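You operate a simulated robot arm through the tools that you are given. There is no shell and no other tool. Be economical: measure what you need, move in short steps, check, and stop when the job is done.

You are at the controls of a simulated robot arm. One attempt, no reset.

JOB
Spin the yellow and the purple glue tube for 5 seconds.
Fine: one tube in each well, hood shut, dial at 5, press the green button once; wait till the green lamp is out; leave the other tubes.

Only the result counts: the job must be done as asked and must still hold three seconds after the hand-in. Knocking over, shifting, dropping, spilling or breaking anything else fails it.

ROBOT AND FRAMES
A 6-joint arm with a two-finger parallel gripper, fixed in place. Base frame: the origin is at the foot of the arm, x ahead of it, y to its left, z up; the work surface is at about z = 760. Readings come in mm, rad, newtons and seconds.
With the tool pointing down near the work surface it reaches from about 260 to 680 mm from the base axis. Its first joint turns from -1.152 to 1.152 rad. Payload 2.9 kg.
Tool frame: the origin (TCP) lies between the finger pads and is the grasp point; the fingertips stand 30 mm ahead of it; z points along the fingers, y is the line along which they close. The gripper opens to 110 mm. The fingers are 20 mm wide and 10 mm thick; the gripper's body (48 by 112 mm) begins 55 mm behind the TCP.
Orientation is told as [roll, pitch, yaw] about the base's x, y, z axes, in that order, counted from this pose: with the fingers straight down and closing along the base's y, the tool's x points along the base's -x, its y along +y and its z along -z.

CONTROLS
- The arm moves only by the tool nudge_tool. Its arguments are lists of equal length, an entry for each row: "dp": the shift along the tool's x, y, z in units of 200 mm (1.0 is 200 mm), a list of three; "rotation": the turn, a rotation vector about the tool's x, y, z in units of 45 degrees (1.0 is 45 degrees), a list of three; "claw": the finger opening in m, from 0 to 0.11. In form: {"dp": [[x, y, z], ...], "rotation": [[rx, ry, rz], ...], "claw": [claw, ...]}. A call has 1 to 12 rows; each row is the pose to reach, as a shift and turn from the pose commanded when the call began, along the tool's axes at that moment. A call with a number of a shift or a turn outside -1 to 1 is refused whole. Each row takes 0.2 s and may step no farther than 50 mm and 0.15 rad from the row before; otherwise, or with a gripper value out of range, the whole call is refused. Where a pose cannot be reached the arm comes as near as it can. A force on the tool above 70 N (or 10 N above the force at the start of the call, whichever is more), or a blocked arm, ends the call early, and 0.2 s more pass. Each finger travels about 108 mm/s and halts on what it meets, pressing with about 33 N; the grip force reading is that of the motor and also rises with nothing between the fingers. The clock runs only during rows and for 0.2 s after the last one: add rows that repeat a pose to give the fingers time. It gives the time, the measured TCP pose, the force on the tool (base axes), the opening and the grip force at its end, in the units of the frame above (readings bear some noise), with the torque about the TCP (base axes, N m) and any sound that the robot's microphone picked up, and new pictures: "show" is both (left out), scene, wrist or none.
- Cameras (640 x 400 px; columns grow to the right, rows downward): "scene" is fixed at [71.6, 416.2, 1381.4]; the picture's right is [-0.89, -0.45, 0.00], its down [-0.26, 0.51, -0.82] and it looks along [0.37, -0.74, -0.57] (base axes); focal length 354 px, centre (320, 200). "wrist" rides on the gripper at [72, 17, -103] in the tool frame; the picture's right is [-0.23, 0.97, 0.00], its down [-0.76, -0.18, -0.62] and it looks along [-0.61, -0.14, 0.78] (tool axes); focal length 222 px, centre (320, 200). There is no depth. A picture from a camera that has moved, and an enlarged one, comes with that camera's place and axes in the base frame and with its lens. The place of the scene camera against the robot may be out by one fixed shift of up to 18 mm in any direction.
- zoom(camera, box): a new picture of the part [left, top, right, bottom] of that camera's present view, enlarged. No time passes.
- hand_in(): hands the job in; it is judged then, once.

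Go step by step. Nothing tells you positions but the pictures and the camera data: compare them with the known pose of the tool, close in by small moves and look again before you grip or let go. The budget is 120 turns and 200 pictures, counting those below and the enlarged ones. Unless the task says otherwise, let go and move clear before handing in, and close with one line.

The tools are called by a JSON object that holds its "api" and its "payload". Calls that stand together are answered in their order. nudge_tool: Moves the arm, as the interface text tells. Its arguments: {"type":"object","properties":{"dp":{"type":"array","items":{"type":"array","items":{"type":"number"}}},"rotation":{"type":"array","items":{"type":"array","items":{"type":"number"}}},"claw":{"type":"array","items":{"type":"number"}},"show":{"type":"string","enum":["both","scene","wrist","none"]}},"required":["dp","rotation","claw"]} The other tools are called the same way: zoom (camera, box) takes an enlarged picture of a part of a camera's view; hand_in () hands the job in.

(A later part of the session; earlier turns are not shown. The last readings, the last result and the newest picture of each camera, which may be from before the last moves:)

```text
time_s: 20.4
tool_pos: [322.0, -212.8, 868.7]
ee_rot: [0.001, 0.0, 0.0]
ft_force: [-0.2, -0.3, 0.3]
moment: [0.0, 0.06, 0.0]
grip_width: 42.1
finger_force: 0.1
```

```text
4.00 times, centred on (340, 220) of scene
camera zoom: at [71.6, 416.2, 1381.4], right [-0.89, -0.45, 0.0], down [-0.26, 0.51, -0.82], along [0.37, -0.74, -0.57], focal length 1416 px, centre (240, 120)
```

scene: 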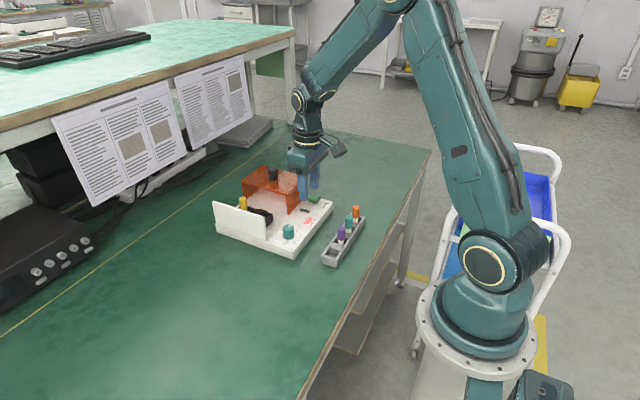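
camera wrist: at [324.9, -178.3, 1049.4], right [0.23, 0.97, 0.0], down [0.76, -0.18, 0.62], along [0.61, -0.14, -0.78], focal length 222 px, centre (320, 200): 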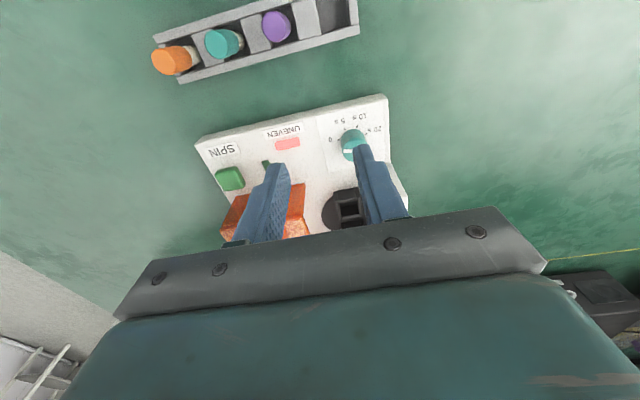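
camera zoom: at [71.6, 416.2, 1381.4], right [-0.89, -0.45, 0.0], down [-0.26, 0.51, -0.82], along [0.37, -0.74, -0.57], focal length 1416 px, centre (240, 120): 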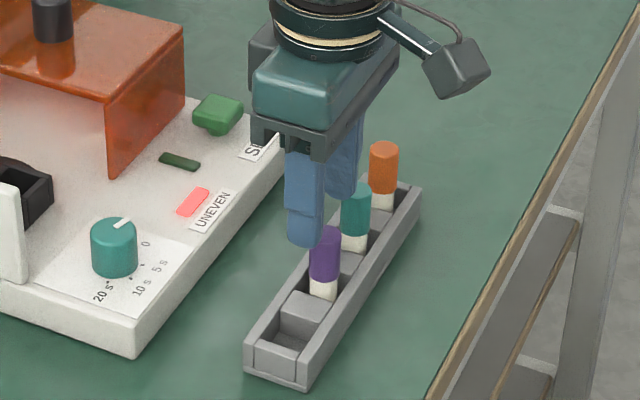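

{"api": "nudge_tool", "payload": {"dp": [[0, -0.005, 0.1], [0, -0.005, 0.19], [0, -0.005, 0.19], [0, -0.005, 0.19], [0, -0.005, 0.19], [0, -0.005, 0.19]], "rotation": [[0, 0, 0], [0, 0, 0], [0, 0, 0], [0, 0, 0], [0, 0, 0], [0, 0, 0]], "claw": [0.042, 0.042, 0.042, 0.01, 0.01, 0.01], "show": "none"}}

{"api": "zoom", "payload": {"camera": "wrist", "box": [230, 80, 410, 220]}}

```text
time_s: 21.8
tool_pos: [320.7, -214.1, 832.2]
ee_rot: [0.0, -0.001, 0.001]
ft_force: [0.2, -0.6, 0.0]
moment: [-0.01, 0.0, 0.01]
grip_width: 18.3
finger_force: 33.4
```

```text
2.86 times, centred on (320, 150) of wrist
camera zoom: at [248.2, -196.6, 936.0], right [0.23, 0.97, 0.0], down [0.76, -0.18, 0.62], along [0.61, -0.14, -0.78], focal length 635 px, centre (320, 343)
```

zoom: 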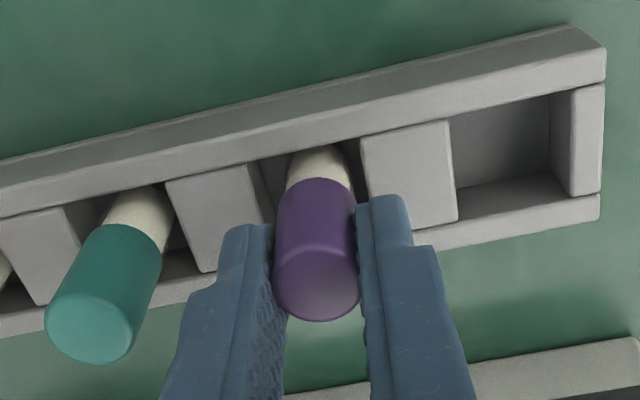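

{"api": "nudge_tool", "payload": {"dp": [[0, 0, -0.15], [0, 0, -0.35], [0, 0, -0.55], [-0.2, 0.04, -0.55], [-0.4, 0.08, -0.55], [-0.6, 0.1425, -0.55], [-0.8, 0.1425, -0.55], [-1.0, 0.1425, -0.55], [-1.0, 0.1425, -0.55]], "rotation": [[0, 0, 0], [0, 0, 0], [0, 0, 0], [0, 0, 0], [0, 0, 0], [0, 0, 0], [0, 0, 0], [0, 0, 0], [0, 0, 0]], "claw": [0.01, 0.01, 0.01, 0.01, 0.01, 0.01, 0.01, 0.01, 0.01]}}

```text
time_s: 23.8
tool_pos: [521.3, -183.6, 941.3]
ee_rot: [0.0, 0.001, 0.0]
ft_force: [-0.8, 0.0, -0.5]
moment: [-0.03, -0.03, 0.02]
grip_width: 18.3
finger_force: 32.9
camera wrist: at [449.3, -167.8, 1044.6], right [0.23, 0.97, 0.0], down [0.76, -0.18, 0.62], along [0.61, -0.14, -0.78], focal length 222 px, centre (320, 200)
```

scene: 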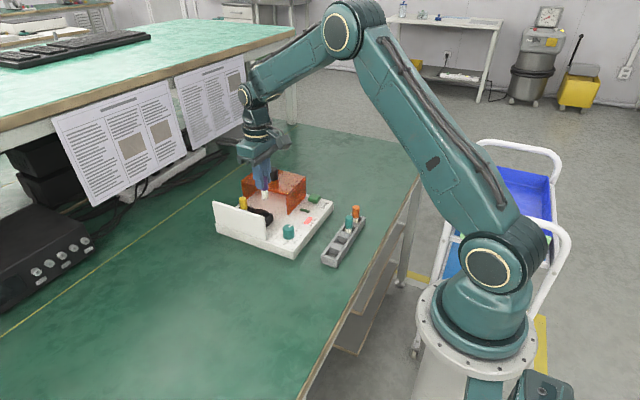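
wrist: 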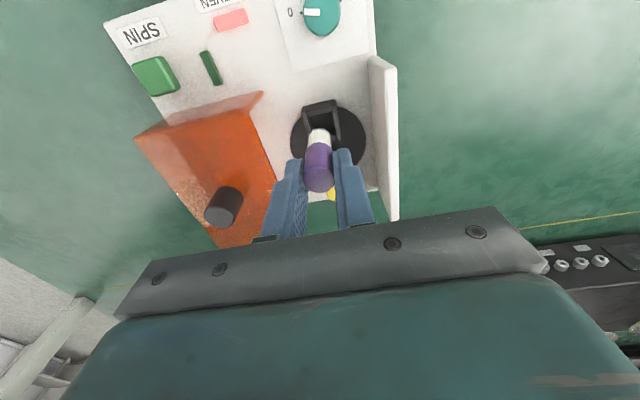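

Moving over the near well and lowering to just above the rim.

{"api": "nudge_tool", "payload": {"dp": [[-0.0625, 0, 0.1], [-0.0625, 0, 0.2], [-0.0625, 0, 0.285], [-0.0625, 0, 0.285]], "rotation": [[0, 0, 0], [0, 0, 0], [0, 0, 0], [0, 0, 0]], "claw": [0.01, 0.01, 0.01, 0.01], "show": "none"}}

{"api": "zoom", "payload": {"camera": "wrist", "box": [270, 60, 370, 160]}}

{"api": "zoom", "payload": {"camera": "scene", "box": [230, 180, 290, 230]}}

```text
time_s: 24.8
tool_pos: [532.6, -186.9, 883.8]
ee_rot: [0.0, 0.0, -0.001]
ft_force: [-0.1, 0.0, 1.6]
moment: [0.0, 0.01, 0.03]
grip_width: 18.4
finger_force: 33.2
```

```text
4.00 times, centred on (320, 110) of wrist
camera zoom: at [460.0, -169.3, 987.4], right [0.23, 0.97, 0.0], down [0.76, -0.18, 0.62], along [0.61, -0.14, -0.78], focal length 888 px, centre (320, 560)
```

zoom: 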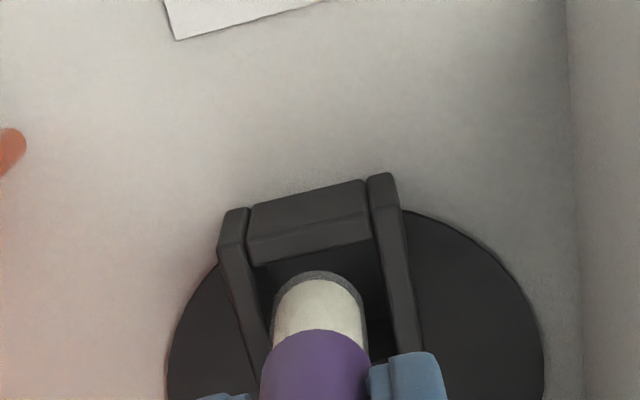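

```text
8.00 times, centred on (260, 205) of scene
camera zoom: at [71.7, 416.2, 1381.4], right [-0.89, -0.45, 0.0], down [-0.26, 0.51, -0.82], along [0.37, -0.74, -0.57], focal length 2832 px, centre (800, 160)
```

zoom: 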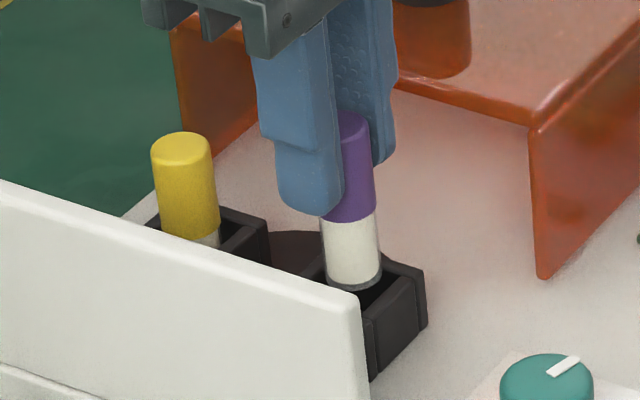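

Alignment matches what worked for yellow; small correction and lowering in.

{"api": "nudge_tool", "payload": {"dp": [[-0.006, 0.007, 0.01], [-0.006, 0.007, 0.03], [-0.006, 0.007, 0.05], [-0.006, 0.007, 0.06], [-0.006, 0.007, 0.06]], "rotation": [[0, 0, 0], [0, 0, 0], [0, 0, 0], [0, 0, 0], [0, 0, 0]], "claw": [0.01, 0.01, 0.01, 0.01, 0.01], "show": "none"}}

{"api": "zoom", "payload": {"camera": "wrist", "box": [270, 70, 390, 200]}}

{"api": "zoom", "payload": {"camera": "scene", "box": [230, 180, 290, 230]}}

```text
time_s: 26.0
tool_pos: [534.0, -183.8, 872.6]
ee_rot: [0.0, 0.0, -0.002]
ft_force: [0.2, -0.5, 0.6]
moment: [0.02, 0.0, 0.02]
grip_width: 18.2
finger_force: 33.0
```

```text
3.08 times, centred on (330, 135) of wrist
camera zoom: at [461.4, -167.2, 976.1], right [0.23, 0.97, 0.0], down [0.76, -0.18, 0.62], along [0.61, -0.14, -0.78], focal length 684 px, centre (289, 400)
```

zoom: 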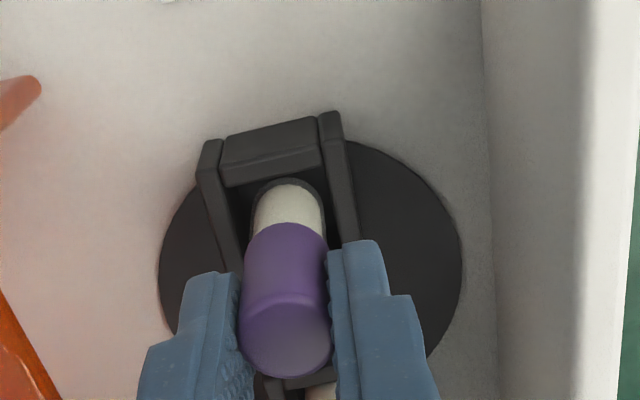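

```text
8.00 times, centred on (260, 205) of scene
camera zoom: at [71.6, 416.2, 1381.4], right [-0.89, -0.45, 0.0], down [-0.26, 0.51, -0.82], along [0.37, -0.74, -0.57], focal length 2832 px, centre (800, 160)
```

zoom: 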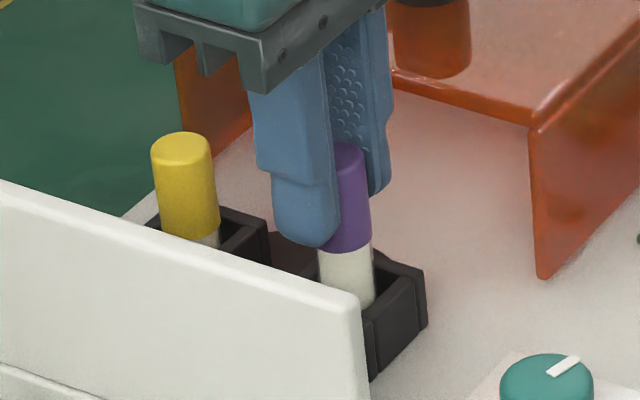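

{"api": "nudge_tool", "payload": {"dp": [[0, 0, 0.02], [0, 0, 0.04], [0, 0, 0.06], [0, 0, 0.08], [0, 0, 0.09], [0, 0, 0.09]], "rotation": [[0, 0, 0], [0, 0, 0], [0, 0, 0], [0, 0, 0], [0, 0, 0], [0, 0, 0]], "claw": [0.01, 0.01, 0.01, 0.01, 0.01, 0.01], "show": "none"}}

{"api": "zoom", "payload": {"camera": "scene", "box": [230, 180, 290, 230]}}

```text
time_s: 27.4
tool_pos: [535.0, -183.3, 856.2]
ee_rot: [-0.001, -0.004, 0.0]
ft_force: [-1.6, 2.0, 14.6]
moment: [0.12, 0.18, -0.02]
grip_width: 18.5
finger_force: 32.6
```

```text
8.00 times, centred on (260, 205) of scene
camera zoom: at [71.4, 416.3, 1381.3], right [-0.89, -0.45, 0.0], down [-0.25, 0.51, -0.82], along [0.37, -0.74, -0.57], focal length 2832 px, centre (800, 160)
```

zoom: 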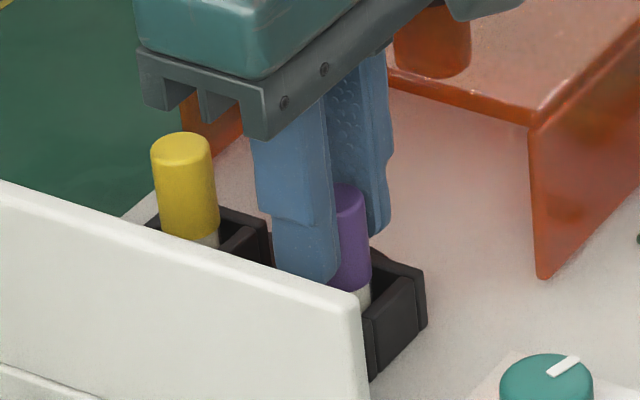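

Purple is seated (15 N contact). Releasing and rising straight up.

{"api": "nudge_tool", "payload": {"dp": [[0, 0, -0.005], [0, 0, -0.005], [0, 0, -0.005], [0, 0, -0.005], [0, 0, -0.005], [0, 0, -0.1], [0, 0, -0.3], [0, 0, -0.5], [0, 0, -0.5]], "rotation": [[0, 0, 0], [0, 0, 0], [0, 0, 0], [0, 0, 0], [0, 0, 0], [0, 0, 0], [0, 0, 0], [0, 0, 0], [0, 0, 0]], "claw": [0.01, 0.018, 0.024, 0.036, 0.036, 0.036, 0.036, 0.036, 0.036]}}

{"api": "zoom", "payload": {"camera": "scene", "box": [210, 150, 340, 260]}}

{"api": "zoom", "payload": {"camera": "wrist", "box": [90, 0, 410, 240]}}

```text
time_s: 29.4
tool_pos: [535.9, -181.6, 955.7]
ee_rot: [0.0, 0.001, 0.0]
ft_force: [-0.4, 0.2, -0.7]
moment: [-0.03, 0.0, 0.02]
grip_width: 36.1
finger_force: 0.1
camera wrist: at [462.8, -166.1, 1059.2], right [0.23, 0.97, 0.0], down [0.76, -0.18, 0.62], along [0.61, -0.14, -0.78], focal length 222 px, centre (320, 200)
```

scene: 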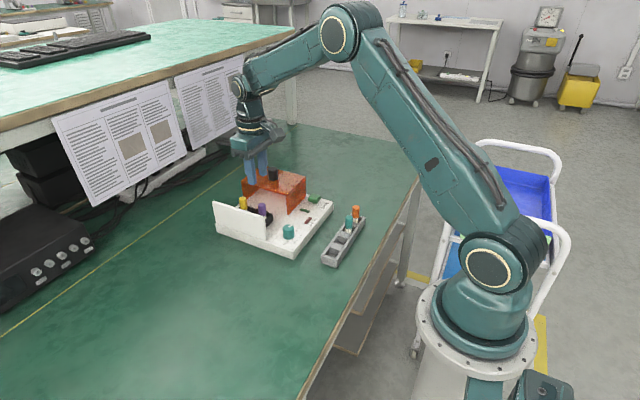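
wrist: 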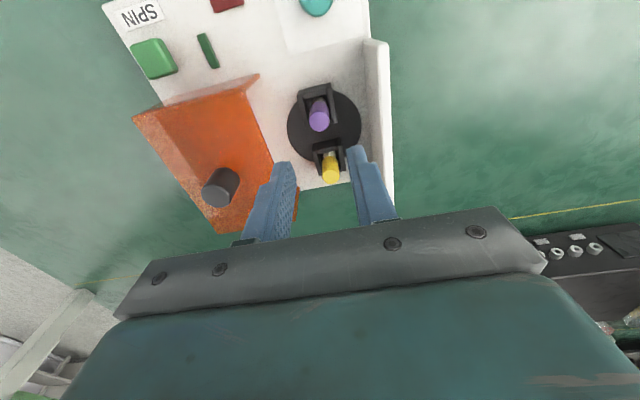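

```text
3.64 times, centred on (275, 205) of scene
camera zoom: at [71.6, 416.2, 1381.4], right [-0.89, -0.45, 0.0], down [-0.26, 0.51, -0.82], along [0.37, -0.74, -0.57], focal length 1287 px, centre (484, 182)
```

zoom: 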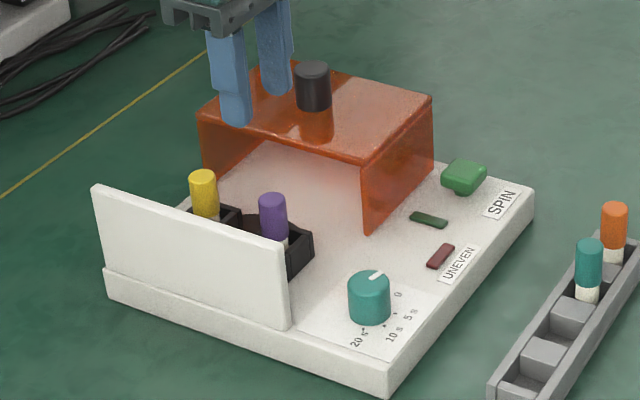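

```text
1.67 times, centred on (250, 120) of wrist
camera zoom: at [462.8, -166.1, 1059.2], right [0.23, 0.97, 0.0], down [0.76, -0.18, 0.62], along [0.61, -0.14, -0.78], focal length 370 px, centre (437, 333)
```

zoom: 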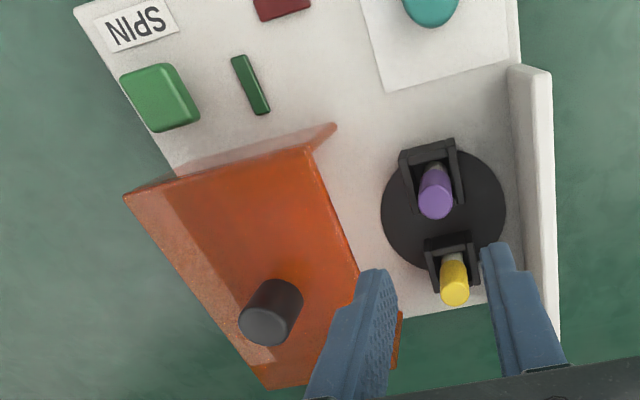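

Both tubes stand in the wells and UNEVEN is off. The hood knob is at about (562,-288) with its top near z 893; I'm moving above it.

{"api": "nudge_tool", "payload": {"dp": [[-0.04, -0.15, 0], [-0.09, -0.3, 0], [-0.14, -0.45, 0], [-0.1415, -0.522, 0], [-0.1415, -0.522, 0]], "rotation": [[0, 0, 0], [0, 0, 0], [0, 0, 0], [0, 0, 0], [0, 0, 0]], "claw": [0.05, 0.05, 0.05, 0.05, 0.05]}}

{"api": "zoom", "payload": {"camera": "wrist", "box": [230, 80, 410, 220]}}

{"api": "zoom", "payload": {"camera": "scene", "box": [210, 130, 340, 240]}}

```text
time_s: 30.6
tool_pos: [563.3, -289.0, 956.8]
ee_rot: [0.001, 0.002, 0.001]
ft_force: [-0.4, 0.8, -0.9]
moment: [0.03, -0.01, 0.01]
grip_width: 50.2
finger_force: 0.1
camera wrist: at [490.2, -271.3, 1061.5], right [0.23, 0.97, 0.0], down [0.76, -0.18, 0.62], along [0.61, -0.14, -0.78], focal length 222 px, centre (320, 200)
```

scene: 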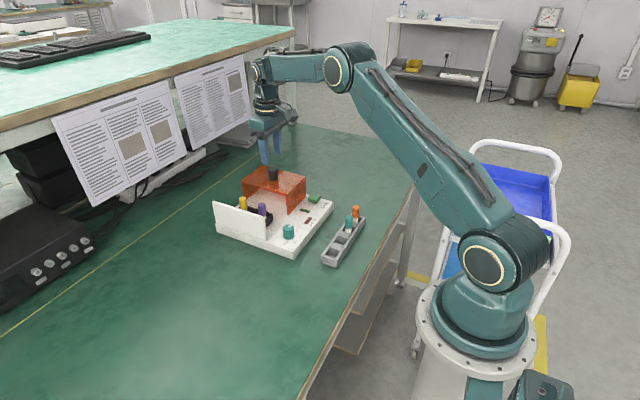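
wrist: 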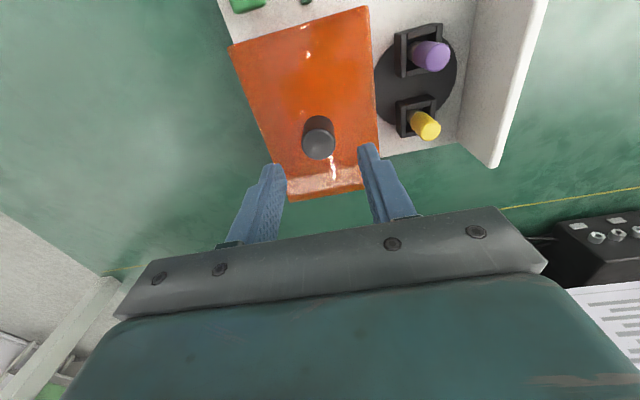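

```text
2.86 times, centred on (320, 150) of wrist
camera zoom: at [490.2, -271.3, 1061.5], right [0.23, 0.97, 0.0], down [0.76, -0.18, 0.62], along [0.61, -0.14, -0.78], focal length 635 px, centre (320, 343)
```

zoom: 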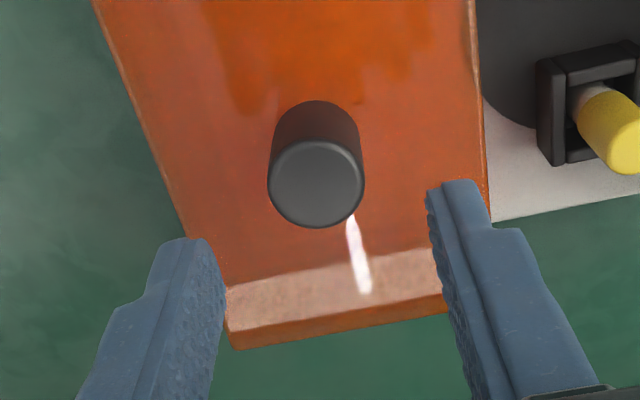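

```text
3.64 times, centred on (275, 185) of scene
camera zoom: at [71.7, 416.2, 1381.4], right [-0.89, -0.45, 0.0], down [-0.26, 0.51, -0.82], along [0.37, -0.74, -0.57], focal length 1287 px, centre (484, 254)
```

zoom: 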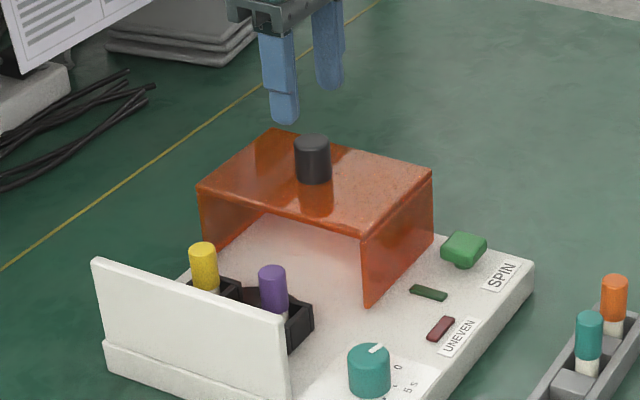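

Aligned with the knob. I'm lowering around it and gripping.

{"api": "nudge_tool", "payload": {"dp": [[0, 0, 0.12], [0, 0, 0.22], [0, 0, 0.245], [0, 0, 0.245], [0, 0, 0.245], [0, 0, 0.245], [0, 0, 0.245]], "rotation": [[0, 0, 0], [0, 0, 0], [0, 0, 0], [0, 0, 0], [0, 0, 0], [0, 0, 0], [0, 0, 0]], "claw": [0.05, 0.05, 0.05, 0.05, 0.015, 0.015, 0.015], "show": "none"}}

{"api": "zoom", "payload": {"camera": "scene", "box": [210, 130, 340, 240]}}

{"api": "zoom", "payload": {"camera": "wrist", "box": [210, 60, 430, 220]}}

```text
time_s: 32.2
tool_pos: [564.1, -287.9, 905.5]
ee_rot: [-0.001, -0.001, 0.0]
ft_force: [0.6, -0.3, -1.6]
moment: [-0.46, -0.01, 0.01]
grip_width: 27.0
finger_force: 45.0
```

```text
3.64 times, centred on (275, 185) of scene
camera zoom: at [71.7, 416.2, 1381.4], right [-0.89, -0.45, 0.0], down [-0.26, 0.51, -0.82], along [0.37, -0.74, -0.57], focal length 1287 px, centre (484, 254)
```

zoom: 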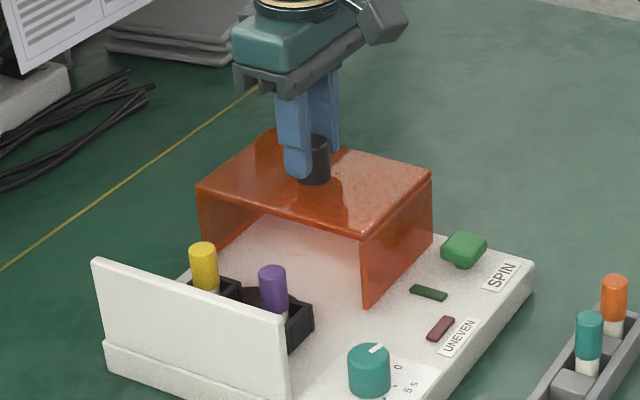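

```text
2.50 times, centred on (320, 140) of wrist
camera zoom: at [491.3, -271.5, 1009.2], right [0.23, 0.97, 0.0], down [0.76, -0.18, 0.62], along [0.61, -0.14, -0.78], focal length 555 px, centre (320, 350)
```

zoom: 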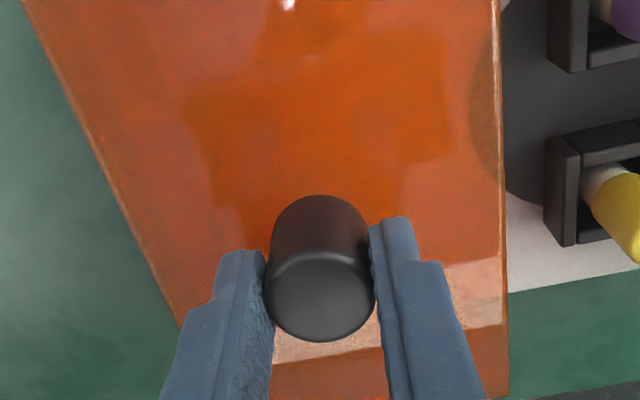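

Knob gripped (27 mm). I'm sliding the hood towards the wall a first 25 mm to test the motion.

{"api": "nudge_tool", "payload": {"dp": [[0, 0.03, 0], [0, 0.06, 0], [0, 0.09, 0], [0, 0.125, 0], [0, 0.125, 0]], "rotation": [[0, 0, 0], [0, 0, 0], [0, 0, 0], [0, 0, 0], [0, 0, 0]], "claw": [0.015, 0.015, 0.015, 0.015, 0.015], "show": "none"}}

{"api": "zoom", "payload": {"camera": "scene", "box": [210, 130, 340, 240]}}

```text
time_s: 33.4
tool_pos: [564.1, -260.8, 905.6]
ee_rot: [0.001, -0.001, 0.002]
ft_force: [15.1, 1.1, -23.9]
moment: [-0.47, -0.56, -0.06]
grip_width: 27.1
finger_force: 44.9
```

```text
3.64 times, centred on (275, 185) of scene
camera zoom: at [72.4, 416.1, 1381.4], right [-0.89, -0.45, 0.0], down [-0.26, 0.51, -0.82], along [0.37, -0.74, -0.57], focal length 1287 px, centre (484, 254)
```

zoom: 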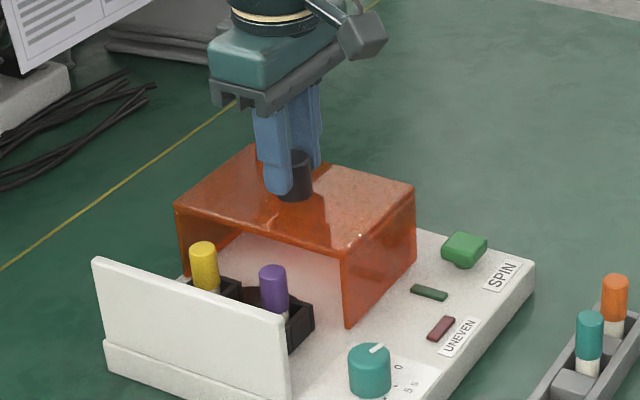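

It slides, with side force hinting the rail is yawed slightly (consistent with the wells' line). I'll correct x and see how force relaxes.

{"api": "nudge_tool", "payload": {"dp": [[-0.005, 0, 0], [-0.005, 0, 0]], "rotation": [[0, 0, 0], [0, 0, 0]], "claw": [0.015, 0.015], "show": "none"}}

```text
time_s: 34.0
tool_pos: [565.7, -261.4, 906.3]
ee_rot: [0.002, 0.001, -0.001]
ft_force: [9.5, 0.4, -23.1]
moment: [-0.48, -0.54, 0.14]
grip_width: 27.2
finger_force: 45.0
```

{"api": "nudge_tool", "payload": {"dp": [[-0.006, 0, 0.004], [-0.006, 0, 0.004]], "rotation": [[0, 0, 0], [0, 0, 0]], "claw": [0.015, 0.015], "show": "none"}}

```text
time_s: 34.6
tool_pos: [565.1, -263.0, 906.6]
ee_rot: [0.002, 0.004, -0.004]
ft_force: [-6.3, 0.0, -6.8]
moment: [-0.48, 0.54, 0.1]
grip_width: 27.2
finger_force: 44.7
```

{"api": "nudge_tool", "payload": {"dp": [[0, 0.03, 0.001], [-0.001, 0.06, 0.002], [-0.002, 0.09, 0.003], [-0.003, 0.125, 0.004], [-0.003, 0.125, 0.004]], "rotation": [[0, 0, 0], [0, 0, 0], [0, 0, 0], [0, 0, 0], [0, 0, 0]], "claw": [0.015, 0.015, 0.015, 0.015, 0.015], "show": "none"}}

{"api": "zoom", "payload": {"camera": "scene", "box": [210, 130, 340, 240]}}

```text
time_s: 35.8
tool_pos: [564.6, -236.0, 905.6]
ee_rot: [0.0, 0.002, 0.0]
ft_force: [-23.4, -0.3, 18.2]
moment: [-0.49, 0.71, 0.01]
grip_width: 27.4
finger_force: 44.6
```

```text
3.64 times, centred on (275, 185) of scene
camera zoom: at [70.7, 416.4, 1381.4], right [-0.89, -0.45, 0.0], down [-0.25, 0.51, -0.82], along [0.37, -0.74, -0.57], focal length 1287 px, centre (484, 254)
```

zoom: 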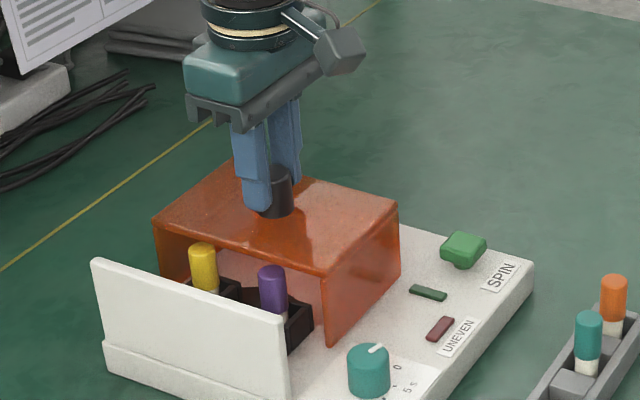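

{"api": "nudge_tool", "payload": {"dp": [[0.008, 0, -0.005], [0.008, 0.03, -0.005], [0.008, 0.06, -0.005], [0.008, 0.09, -0.005], [0.008, 0.12, -0.005], [0.008, 0.12, -0.005]], "rotation": [[0, 0, 0], [0, 0, 0], [0, 0, 0], [0, 0, 0], [0, 0, 0], [0, 0, 0]], "claw": [0.015, 0.015, 0.015, 0.015, 0.015, 0.015], "show": "none"}}

{"api": "zoom", "payload": {"camera": "scene", "box": [210, 130, 340, 240]}}

```text
time_s: 37.2
tool_pos: [565.8, -212.3, 905.1]
ee_rot: [-0.002, -0.004, 0.002]
ft_force: [3.0, 0.1, 12.6]
moment: [0.43, 0.06, 0.12]
grip_width: 27.4
finger_force: 45.1
```

```text
3.64 times, centred on (275, 185) of scene
camera zoom: at [71.5, 416.3, 1381.3], right [-0.89, -0.45, 0.0], down [-0.26, 0.51, -0.82], along [0.37, -0.74, -0.57], focal length 1287 px, centre (484, 254)
```

zoom: 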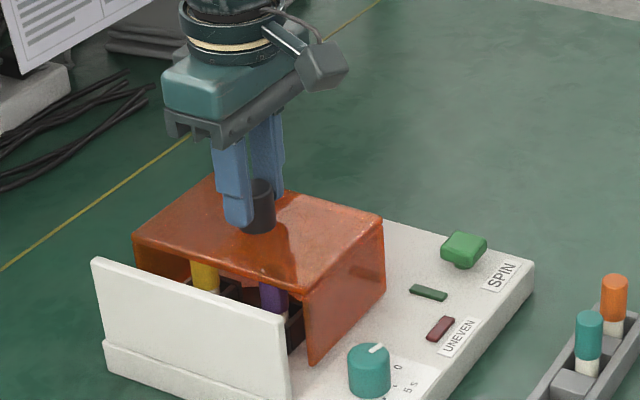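

{"api": "nudge_tool", "payload": {"dp": [[0, 0.025, -0.003], [-0.001, 0.05, -0.003], [-0.001, 0.075, -0.003], [-0.001, 0.075, -0.003]], "rotation": [[0, 0, 0], [0, 0, 0], [0, 0, 0], [0, 0, 0]], "claw": [0.015, 0.015, 0.015, 0.015], "show": "none"}}

{"api": "zoom", "payload": {"camera": "scene", "box": [210, 150, 310, 240]}}

```text
time_s: 38.2
tool_pos: [565.3, -198.0, 905.3]
ee_rot: [-0.001, -0.005, 0.001]
ft_force: [16.6, 1.0, 0.2]
moment: [0.46, -0.88, -0.12]
grip_width: 27.3
finger_force: 44.7
```

```text
4.44 times, centred on (260, 195) of scene
camera zoom: at [72.0, 416.2, 1381.3], right [-0.89, -0.45, 0.0], down [-0.26, 0.51, -0.82], along [0.37, -0.74, -0.57], focal length 1573 px, centre (587, 222)
```

zoom: 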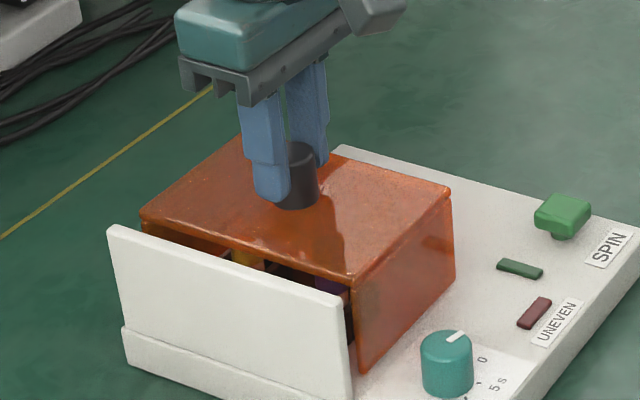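

{"api": "nudge_tool", "payload": {"dp": [[-0.007, 0.015, 0], [-0.008, 0.03, 0], [-0.008, 0.045, 0], [-0.008, 0.045, 0]], "rotation": [[0, 0, 0], [0, 0, 0], [0, 0, 0], [0, 0, 0]], "claw": [0.015, 0.015, 0.015, 0.015], "show": "none"}}

{"api": "zoom", "payload": {"camera": "scene", "box": [210, 150, 310, 240]}}

```text
time_s: 39.2
tool_pos: [564.7, -189.6, 904.5]
ee_rot: [0.001, 0.003, -0.003]
ft_force: [-1.9, 0.5, 5.4]
moment: [-0.54, 0.52, -0.15]
grip_width: 27.2
finger_force: 45.0
```

```text
4.44 times, centred on (260, 195) of scene
camera zoom: at [71.5, 416.3, 1381.4], right [-0.89, -0.45, 0.0], down [-0.26, 0.51, -0.82], along [0.37, -0.74, -0.57], focal length 1573 px, centre (587, 222)
```

zoom: 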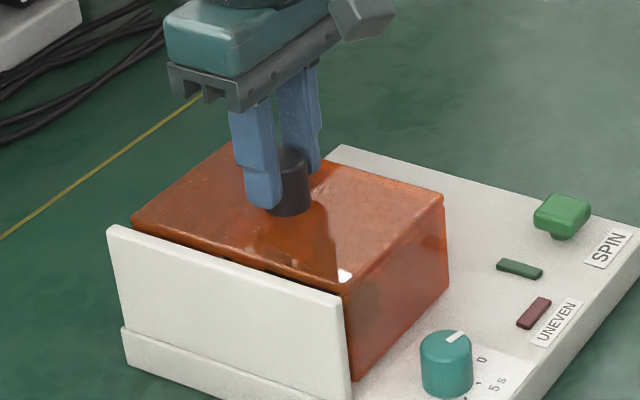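

{"api": "nudge_tool", "payload": {"dp": [[0, 0.015, 0], [0, 0.03, 0], [0, 0.04, 0], [0, 0.04, 0]], "rotation": [[0, 0, 0], [0, 0, 0], [0, 0, 0], [0, 0, 0]], "claw": [0.015, 0.015, 0.015, 0.015], "show": "none"}}

{"api": "zoom", "payload": {"camera": "scene", "box": [210, 170, 290, 240]}}

```text
time_s: 40.2
tool_pos: [565.3, -185.2, 904.0]
ee_rot: [-0.003, -0.002, -0.007]
ft_force: [-2.1, -24.8, -2.5]
moment: [-0.12, -0.17, 0.05]
grip_width: 27.1
finger_force: 44.5
```

```text
5.71 times, centred on (250, 205) of scene
camera zoom: at [71.7, 415.6, 1381.6], right [-0.89, -0.45, 0.0], down [-0.26, 0.51, -0.82], along [0.37, -0.74, -0.57], focal length 2023 px, centre (720, 171)
```

zoom: 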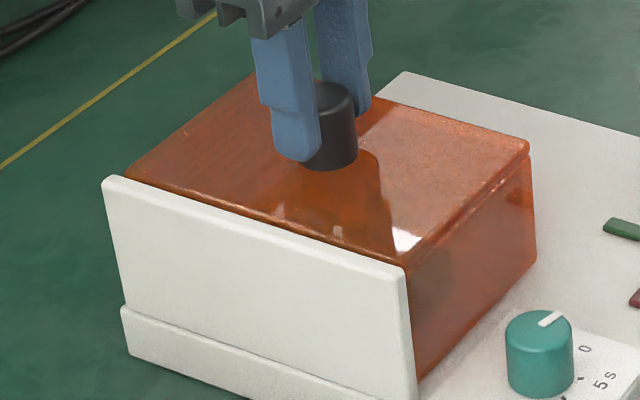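

The hood meets the wall (25 N) and looks shut. I'm relaxing, releasing and rising.

{"api": "nudge_tool", "payload": {"dp": [[0, -0.006, 0], [0, -0.006, 0], [0, -0.006, 0], [0, -0.006, 0], [0, -0.006, 0], [0, -0.006, -0.1], [0, -0.006, -0.25], [0, -0.006, -0.25]], "rotation": [[0, 0, 0], [0, 0, 0], [0, 0, 0], [0, 0, 0], [0, 0, 0], [0, 0, 0], [0, 0, 0], [0, 0, 0]], "claw": [0.015, 0.03, 0.05, 0.05, 0.05, 0.05, 0.05, 0.05], "show": "wrist"}}

{"api": "zoom", "payload": {"camera": "scene", "box": [210, 150, 340, 260]}}

```text
time_s: 42.0
tool_pos: [566.3, -181.3, 956.4]
ee_rot: [-0.001, 0.0, 0.0]
ft_force: [0.0, 0.9, 0.0]
moment: [-0.01, 0.02, -0.02]
grip_width: 49.9
finger_force: 0.1
camera wrist: at [493.4, -165.9, 1059.8], right [0.23, 0.97, 0.0], down [0.76, -0.18, 0.62], along [0.61, -0.14, -0.78], focal length 222 px, centre (320, 200)
```

wrist: 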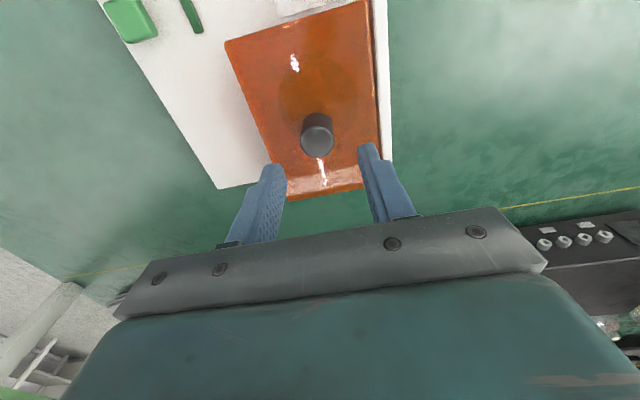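

```text
3.64 times, centred on (275, 205) of scene
camera zoom: at [71.6, 416.2, 1381.4], right [-0.89, -0.45, 0.0], down [-0.26, 0.51, -0.82], along [0.37, -0.74, -0.57], focal length 1287 px, centre (484, 182)
```

zoom: 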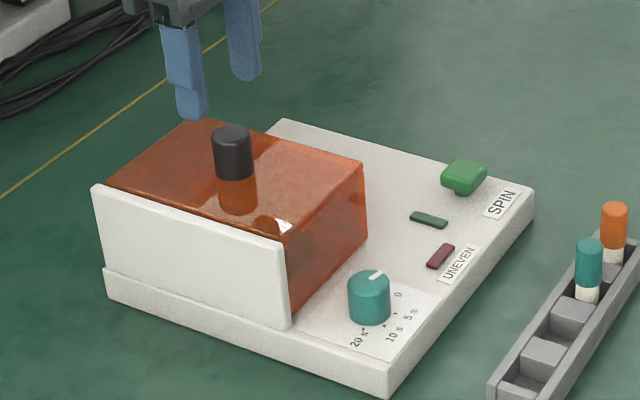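

Hood is shut against the wall. Next is the dial; I'm moving above it for a close look.

{"api": "nudge_tool", "payload": {"dp": [[0.2, 0.03, 0], [0.4, 0.06, 0], [0.5775, 0.086, 0.05], [0.5775, 0.086, 0.23], [0.5775, 0.086, 0.23]], "rotation": [[0, 0, 0], [0, 0, 0], [0, 0, 0], [0, 0, 0], [0, 0, 0]], "claw": [0.05, 0.05, 0.05, 0.05, 0.05], "show": "wrist"}}

{"api": "zoom", "payload": {"camera": "wrist", "box": [270, 60, 390, 180]}}

{"api": "zoom", "payload": {"camera": "scene", "box": [260, 200, 340, 260]}}

```text
time_s: 43.2
tool_pos: [451.4, -165.5, 907.8]
ee_rot: [0.0, 0.0, 0.0]
ft_force: [-0.5, 0.5, 0.7]
moment: [-0.05, 0.03, 0.01]
grip_width: 50.3
finger_force: 0.0
camera wrist: at [378.0, -148.7, 1012.4], right [0.23, 0.97, 0.0], down [0.76, -0.18, 0.62], along [0.61, -0.14, -0.78], focal length 222 px, centre (320, 200)
```

wrist: 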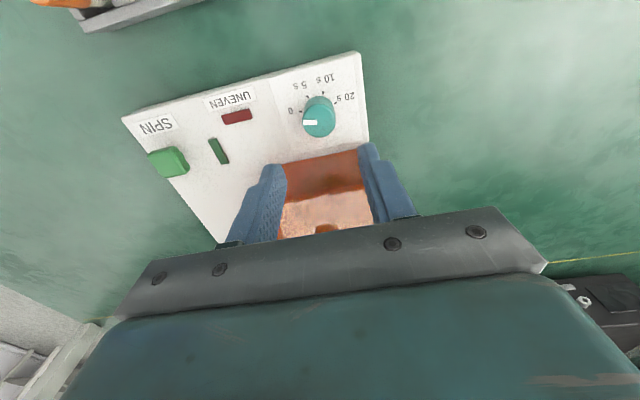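

```text
3.33 times, centred on (330, 120) of wrist
camera zoom: at [378.0, -148.7, 1012.4], right [0.23, 0.97, 0.0], down [0.76, -0.18, 0.62], along [0.61, -0.14, -0.78], focal length 740 px, centre (287, 467)
```

zoom: 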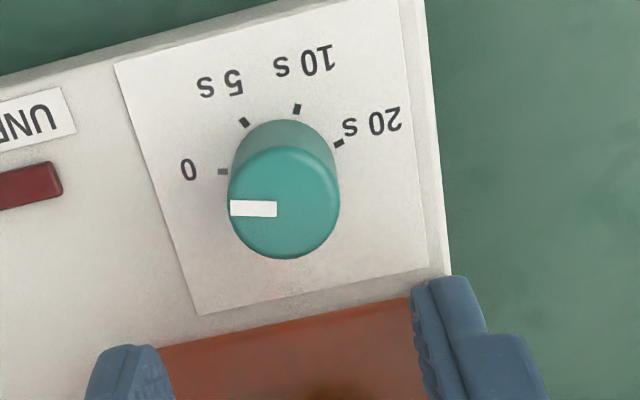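

```text
6.67 times, centred on (300, 230) of scene
camera zoom: at [71.6, 416.2, 1381.4], right [-0.89, -0.45, 0.0], down [-0.26, 0.51, -0.82], along [0.37, -0.74, -0.57], focal length 2360 px, centre (453, 0)
```

zoom: 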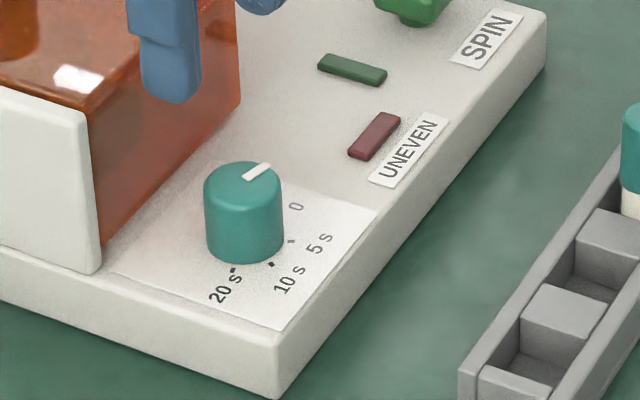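

Dial centre is about (444.5,-164.7), top z about 817, diameter about 29; steps are 50° apart and I need -50° about base z (clockwise from above). I'm lowering to hover over it.

{"api": "nudge_tool", "payload": {"dp": [[0.029, 0.0065, 0.12], [0.029, 0.0065, 0.25], [0.029, 0.0065, 0.25]], "rotation": [[0, 0, 0], [0, 0, 0], [0, 0, 0]], "claw": [0.05, 0.05, 0.05], "show": "none"}}

{"api": "zoom", "payload": {"camera": "wrist", "box": [240, 80, 400, 220]}}

{"api": "zoom", "payload": {"camera": "scene", "box": [260, 180, 340, 260]}}

```text
time_s: 44.0
tool_pos: [443.5, -165.4, 858.3]
ee_rot: [0.0, 0.001, 0.001]
ft_force: [0.1, -0.3, 0.5]
moment: [-0.01, 0.01, 0.02]
grip_width: 50.2
finger_force: 0.1
```

```text
2.86 times, centred on (320, 150) of wrist
camera zoom: at [371.1, -147.9, 962.5], right [0.23, 0.97, 0.0], down [0.76, -0.18, 0.62], along [0.61, -0.14, -0.78], focal length 635 px, centre (320, 343)
```

zoom: 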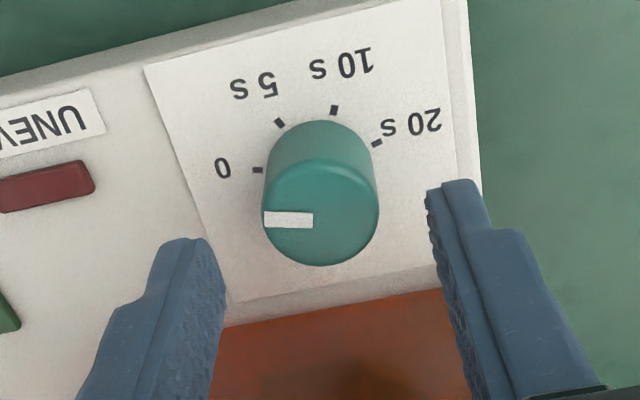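

```text
5.00 times, centred on (300, 220) of scene
camera zoom: at [71.6, 416.2, 1381.4], right [-0.89, -0.45, 0.0], down [-0.26, 0.51, -0.82], along [0.37, -0.74, -0.57], focal length 1770 px, centre (420, 100)
```

zoom: 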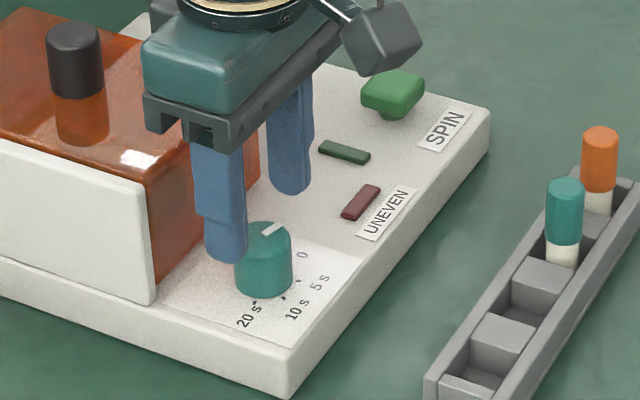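

Well centred. I'm lowering and gripping the dial.

{"api": "nudge_tool", "payload": {"dp": [[0, 0, 0.08], [0, 0, 0.155], [0, 0, 0.155], [0, 0, 0.155], [0, 0, 0.155]], "rotation": [[0, 0, 0], [0, 0, 0], [0, 0, 0], [0, 0, 0], [0, 0, 0]], "claw": [0.05, 0.05, 0.02, 0.02, 0.02], "show": "none"}}

{"api": "zoom", "payload": {"camera": "wrist", "box": [240, 80, 400, 220]}}

```text
time_s: 45.2
tool_pos: [445.7, -165.1, 829.3]
ee_rot: [-0.001, 0.0, 0.001]
ft_force: [-1.0, 6.8, 2.4]
moment: [-0.3, -0.17, -0.04]
grip_width: 29.4
finger_force: 44.6
```

```text
2.86 times, centred on (320, 150) of wrist
camera zoom: at [372.6, -148.0, 932.8], right [0.23, 0.97, 0.0], down [0.76, -0.18, 0.62], along [0.61, -0.14, -0.78], focal length 635 px, centre (320, 343)
```

zoom: 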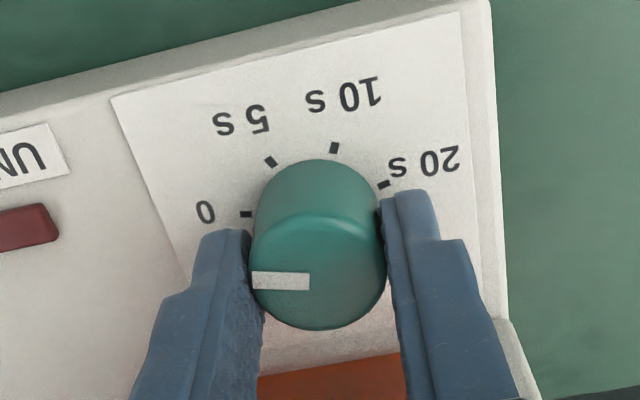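

Gripped at 29 mm. I'm rotating 25° clockwise (tool z +).

{"api": "nudge_tool", "payload": {"dp": [[0, 0, 0], [0, 0, 0], [0, 0, 0], [0, 0, 0], [0, 0, 0]], "rotation": [[0, 0, 0.14], [0, 0, 0.28], [0, 0, 0.42], [0, 0, 0.556], [0, 0, 0.556]], "claw": [0.02, 0.02, 0.02, 0.02, 0.02], "show": "none"}}

{"api": "zoom", "payload": {"camera": "wrist", "box": [240, 80, 400, 220]}}

{"api": "zoom", "payload": {"camera": "scene", "box": [260, 180, 340, 260]}}

```text
time_s: 46.4
tool_pos: [446.3, -164.8, 829.8]
ee_rot: [0.001, -0.003, -0.438]
ft_force: [8.6, -8.0, -5.4]
moment: [0.51, 0.18, 0.01]
grip_width: 29.7
finger_force: 44.7
```

```text
2.86 times, centred on (320, 150) of wrist
camera zoom: at [386.2, -119.2, 932.6], right [0.62, 0.78, 0.0], down [0.61, -0.48, 0.63], along [0.49, -0.39, -0.78], focal length 635 px, centre (320, 343)
```

zoom: 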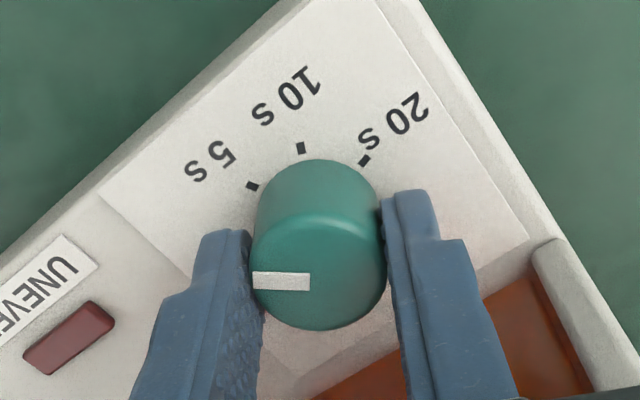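

```text
5.00 times, centred on (300, 220) of scene
camera zoom: at [71.9, 416.0, 1381.4], right [-0.89, -0.45, 0.0], down [-0.26, 0.51, -0.82], along [0.37, -0.74, -0.57], focal length 1770 px, centre (420, 100)
```

zoom: 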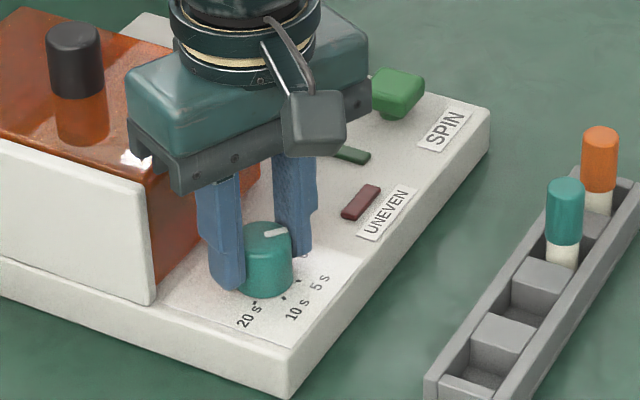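

No slip, direction right. Another 25°.

{"api": "nudge_tool", "payload": {"dp": [[0, 0, 0], [0, 0, 0], [0, 0, 0], [0, 0, 0], [0, 0, 0]], "rotation": [[0, 0, 0.14], [0, 0, 0.28], [0, 0, 0.42], [0, 0, 0.556], [0, 0, 0.556]], "claw": [0.02, 0.02, 0.02, 0.02, 0.02], "show": "none"}}

{"api": "zoom", "payload": {"camera": "wrist", "box": [240, 80, 400, 220]}}

{"api": "zoom", "payload": {"camera": "scene", "box": [260, 180, 340, 260]}}

```text
time_s: 47.6
tool_pos: [445.3, -166.7, 829.5]
ee_rot: [-0.002, -0.004, -0.878]
ft_force: [2.8, -25.8, -3.6]
moment: [0.07, -0.47, 0.03]
grip_width: 29.5
finger_force: 45.9
```

```text
2.86 times, centred on (320, 150) of wrist
camera zoom: at [411.2, -99.0, 932.5], right [0.89, 0.45, 0.0], down [0.35, -0.7, 0.63], along [0.28, -0.56, -0.78], focal length 635 px, centre (320, 343)
```

zoom: 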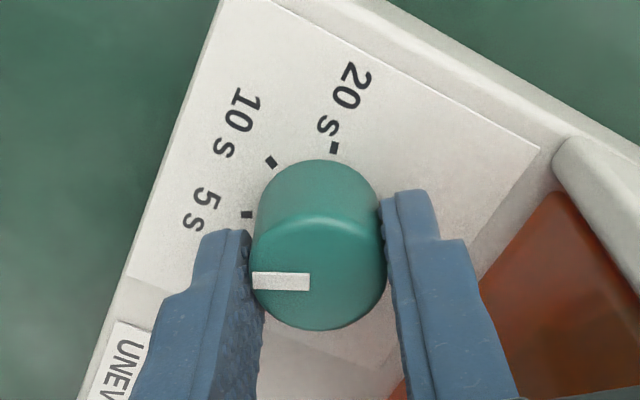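

```text
5.00 times, centred on (300, 220) of scene
camera zoom: at [71.8, 415.6, 1381.5], right [-0.89, -0.45, 0.0], down [-0.26, 0.51, -0.82], along [0.37, -0.74, -0.57], focal length 1770 px, centre (420, 100)
```

zoom: 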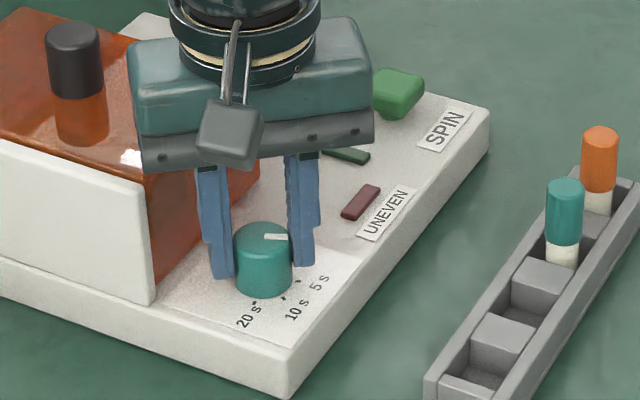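

The 5 s tick now sits exactly where the 0 tick did relative to the pointer. I'm releasing, rising and turning back.

{"api": "nudge_tool", "payload": {"dp": [[0, 0, 0], [0, 0, 0], [0, 0, 0], [0, 0, -0.1], [0, 0, -0.3], [0, 0, -0.5], [0, 0, -0.65], [0, 0, -0.65], [0, 0, -0.65], [0, 0, -0.65], [0, 0, -0.65], [0, 0, -0.65]], "rotation": [[0, 0, 0], [0, 0, 0], [0, 0, 0], [0, 0, 0], [0, 0, 0], [0, 0, -0.17], [0, 0, -0.34], [0, 0, -0.51], [0, 0, -0.68], [0, 0, -0.85], [0, 0, -1.0], [0, 0, -1.0]], "claw": [0.04, 0.05, 0.05, 0.05, 0.05, 0.05, 0.05, 0.05, 0.05, 0.03, 0.01, 0.0], "show": "wrist"}}

{"api": "zoom", "payload": {"camera": "scene", "box": [260, 180, 340, 260]}}

```text
time_s: 50.2
tool_pos: [444.8, -164.7, 958.3]
ee_rot: [0.0, 0.0, -0.085]
ft_force: [0.3, 0.3, 0.7]
moment: [0.01, -0.01, -0.01]
grip_width: 0.1
finger_force: 32.5
camera wrist: at [373.4, -141.4, 1061.0], right [0.31, 0.95, 0.0], down [0.74, -0.24, 0.62], along [0.59, -0.19, -0.78], focal length 222 px, centre (320, 200)
```

wrist: 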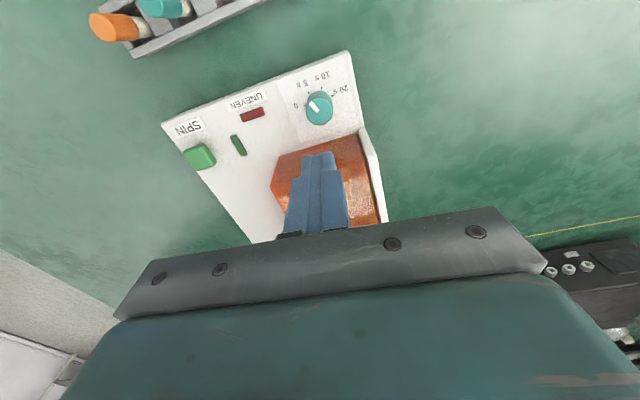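

```text
5.00 times, centred on (300, 220) of scene
camera zoom: at [71.6, 416.2, 1381.4], right [-0.89, -0.45, 0.0], down [-0.26, 0.51, -0.82], along [0.37, -0.74, -0.57], focal length 1770 px, centre (420, 100)
```

zoom: 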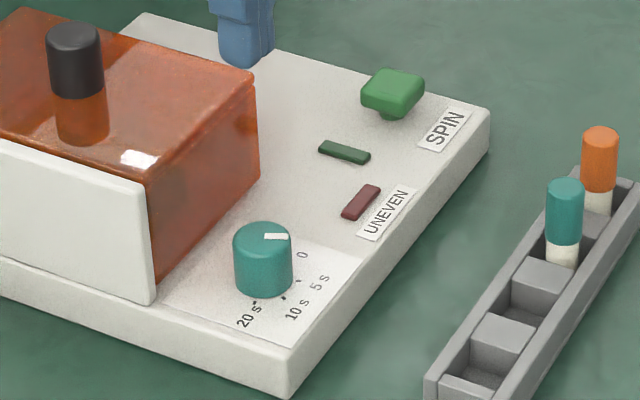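

{"api": "zoom", "payload": {"camera": "wrist", "box": [270, 50, 370, 150]}}

{"api": "zoom", "payload": {"camera": "wrist", "box": [150, 90, 300, 200]}}

```text
4.00 times, centred on (320, 100) of wrist
camera zoom: at [373.4, -141.4, 1061.0], right [0.31, 0.95, 0.0], down [0.74, -0.24, 0.62], along [0.59, -0.19, -0.78], focal length 888 px, centre (320, 600)
```

zoom: 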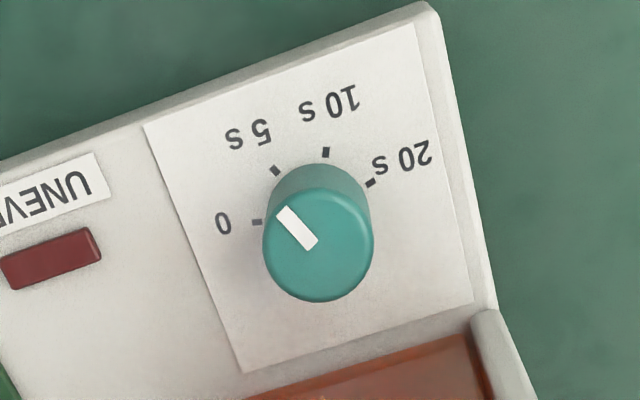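

```text
3.64 times, centred on (225, 145) of wrist
camera zoom: at [373.4, -141.4, 1061.0], right [0.31, 0.95, 0.0], down [0.74, -0.24, 0.62], along [0.59, -0.19, -0.78], focal length 808 px, centre (666, 400)
```

zoom: 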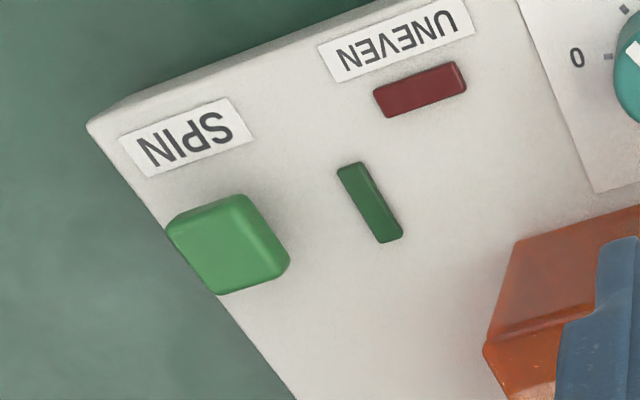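

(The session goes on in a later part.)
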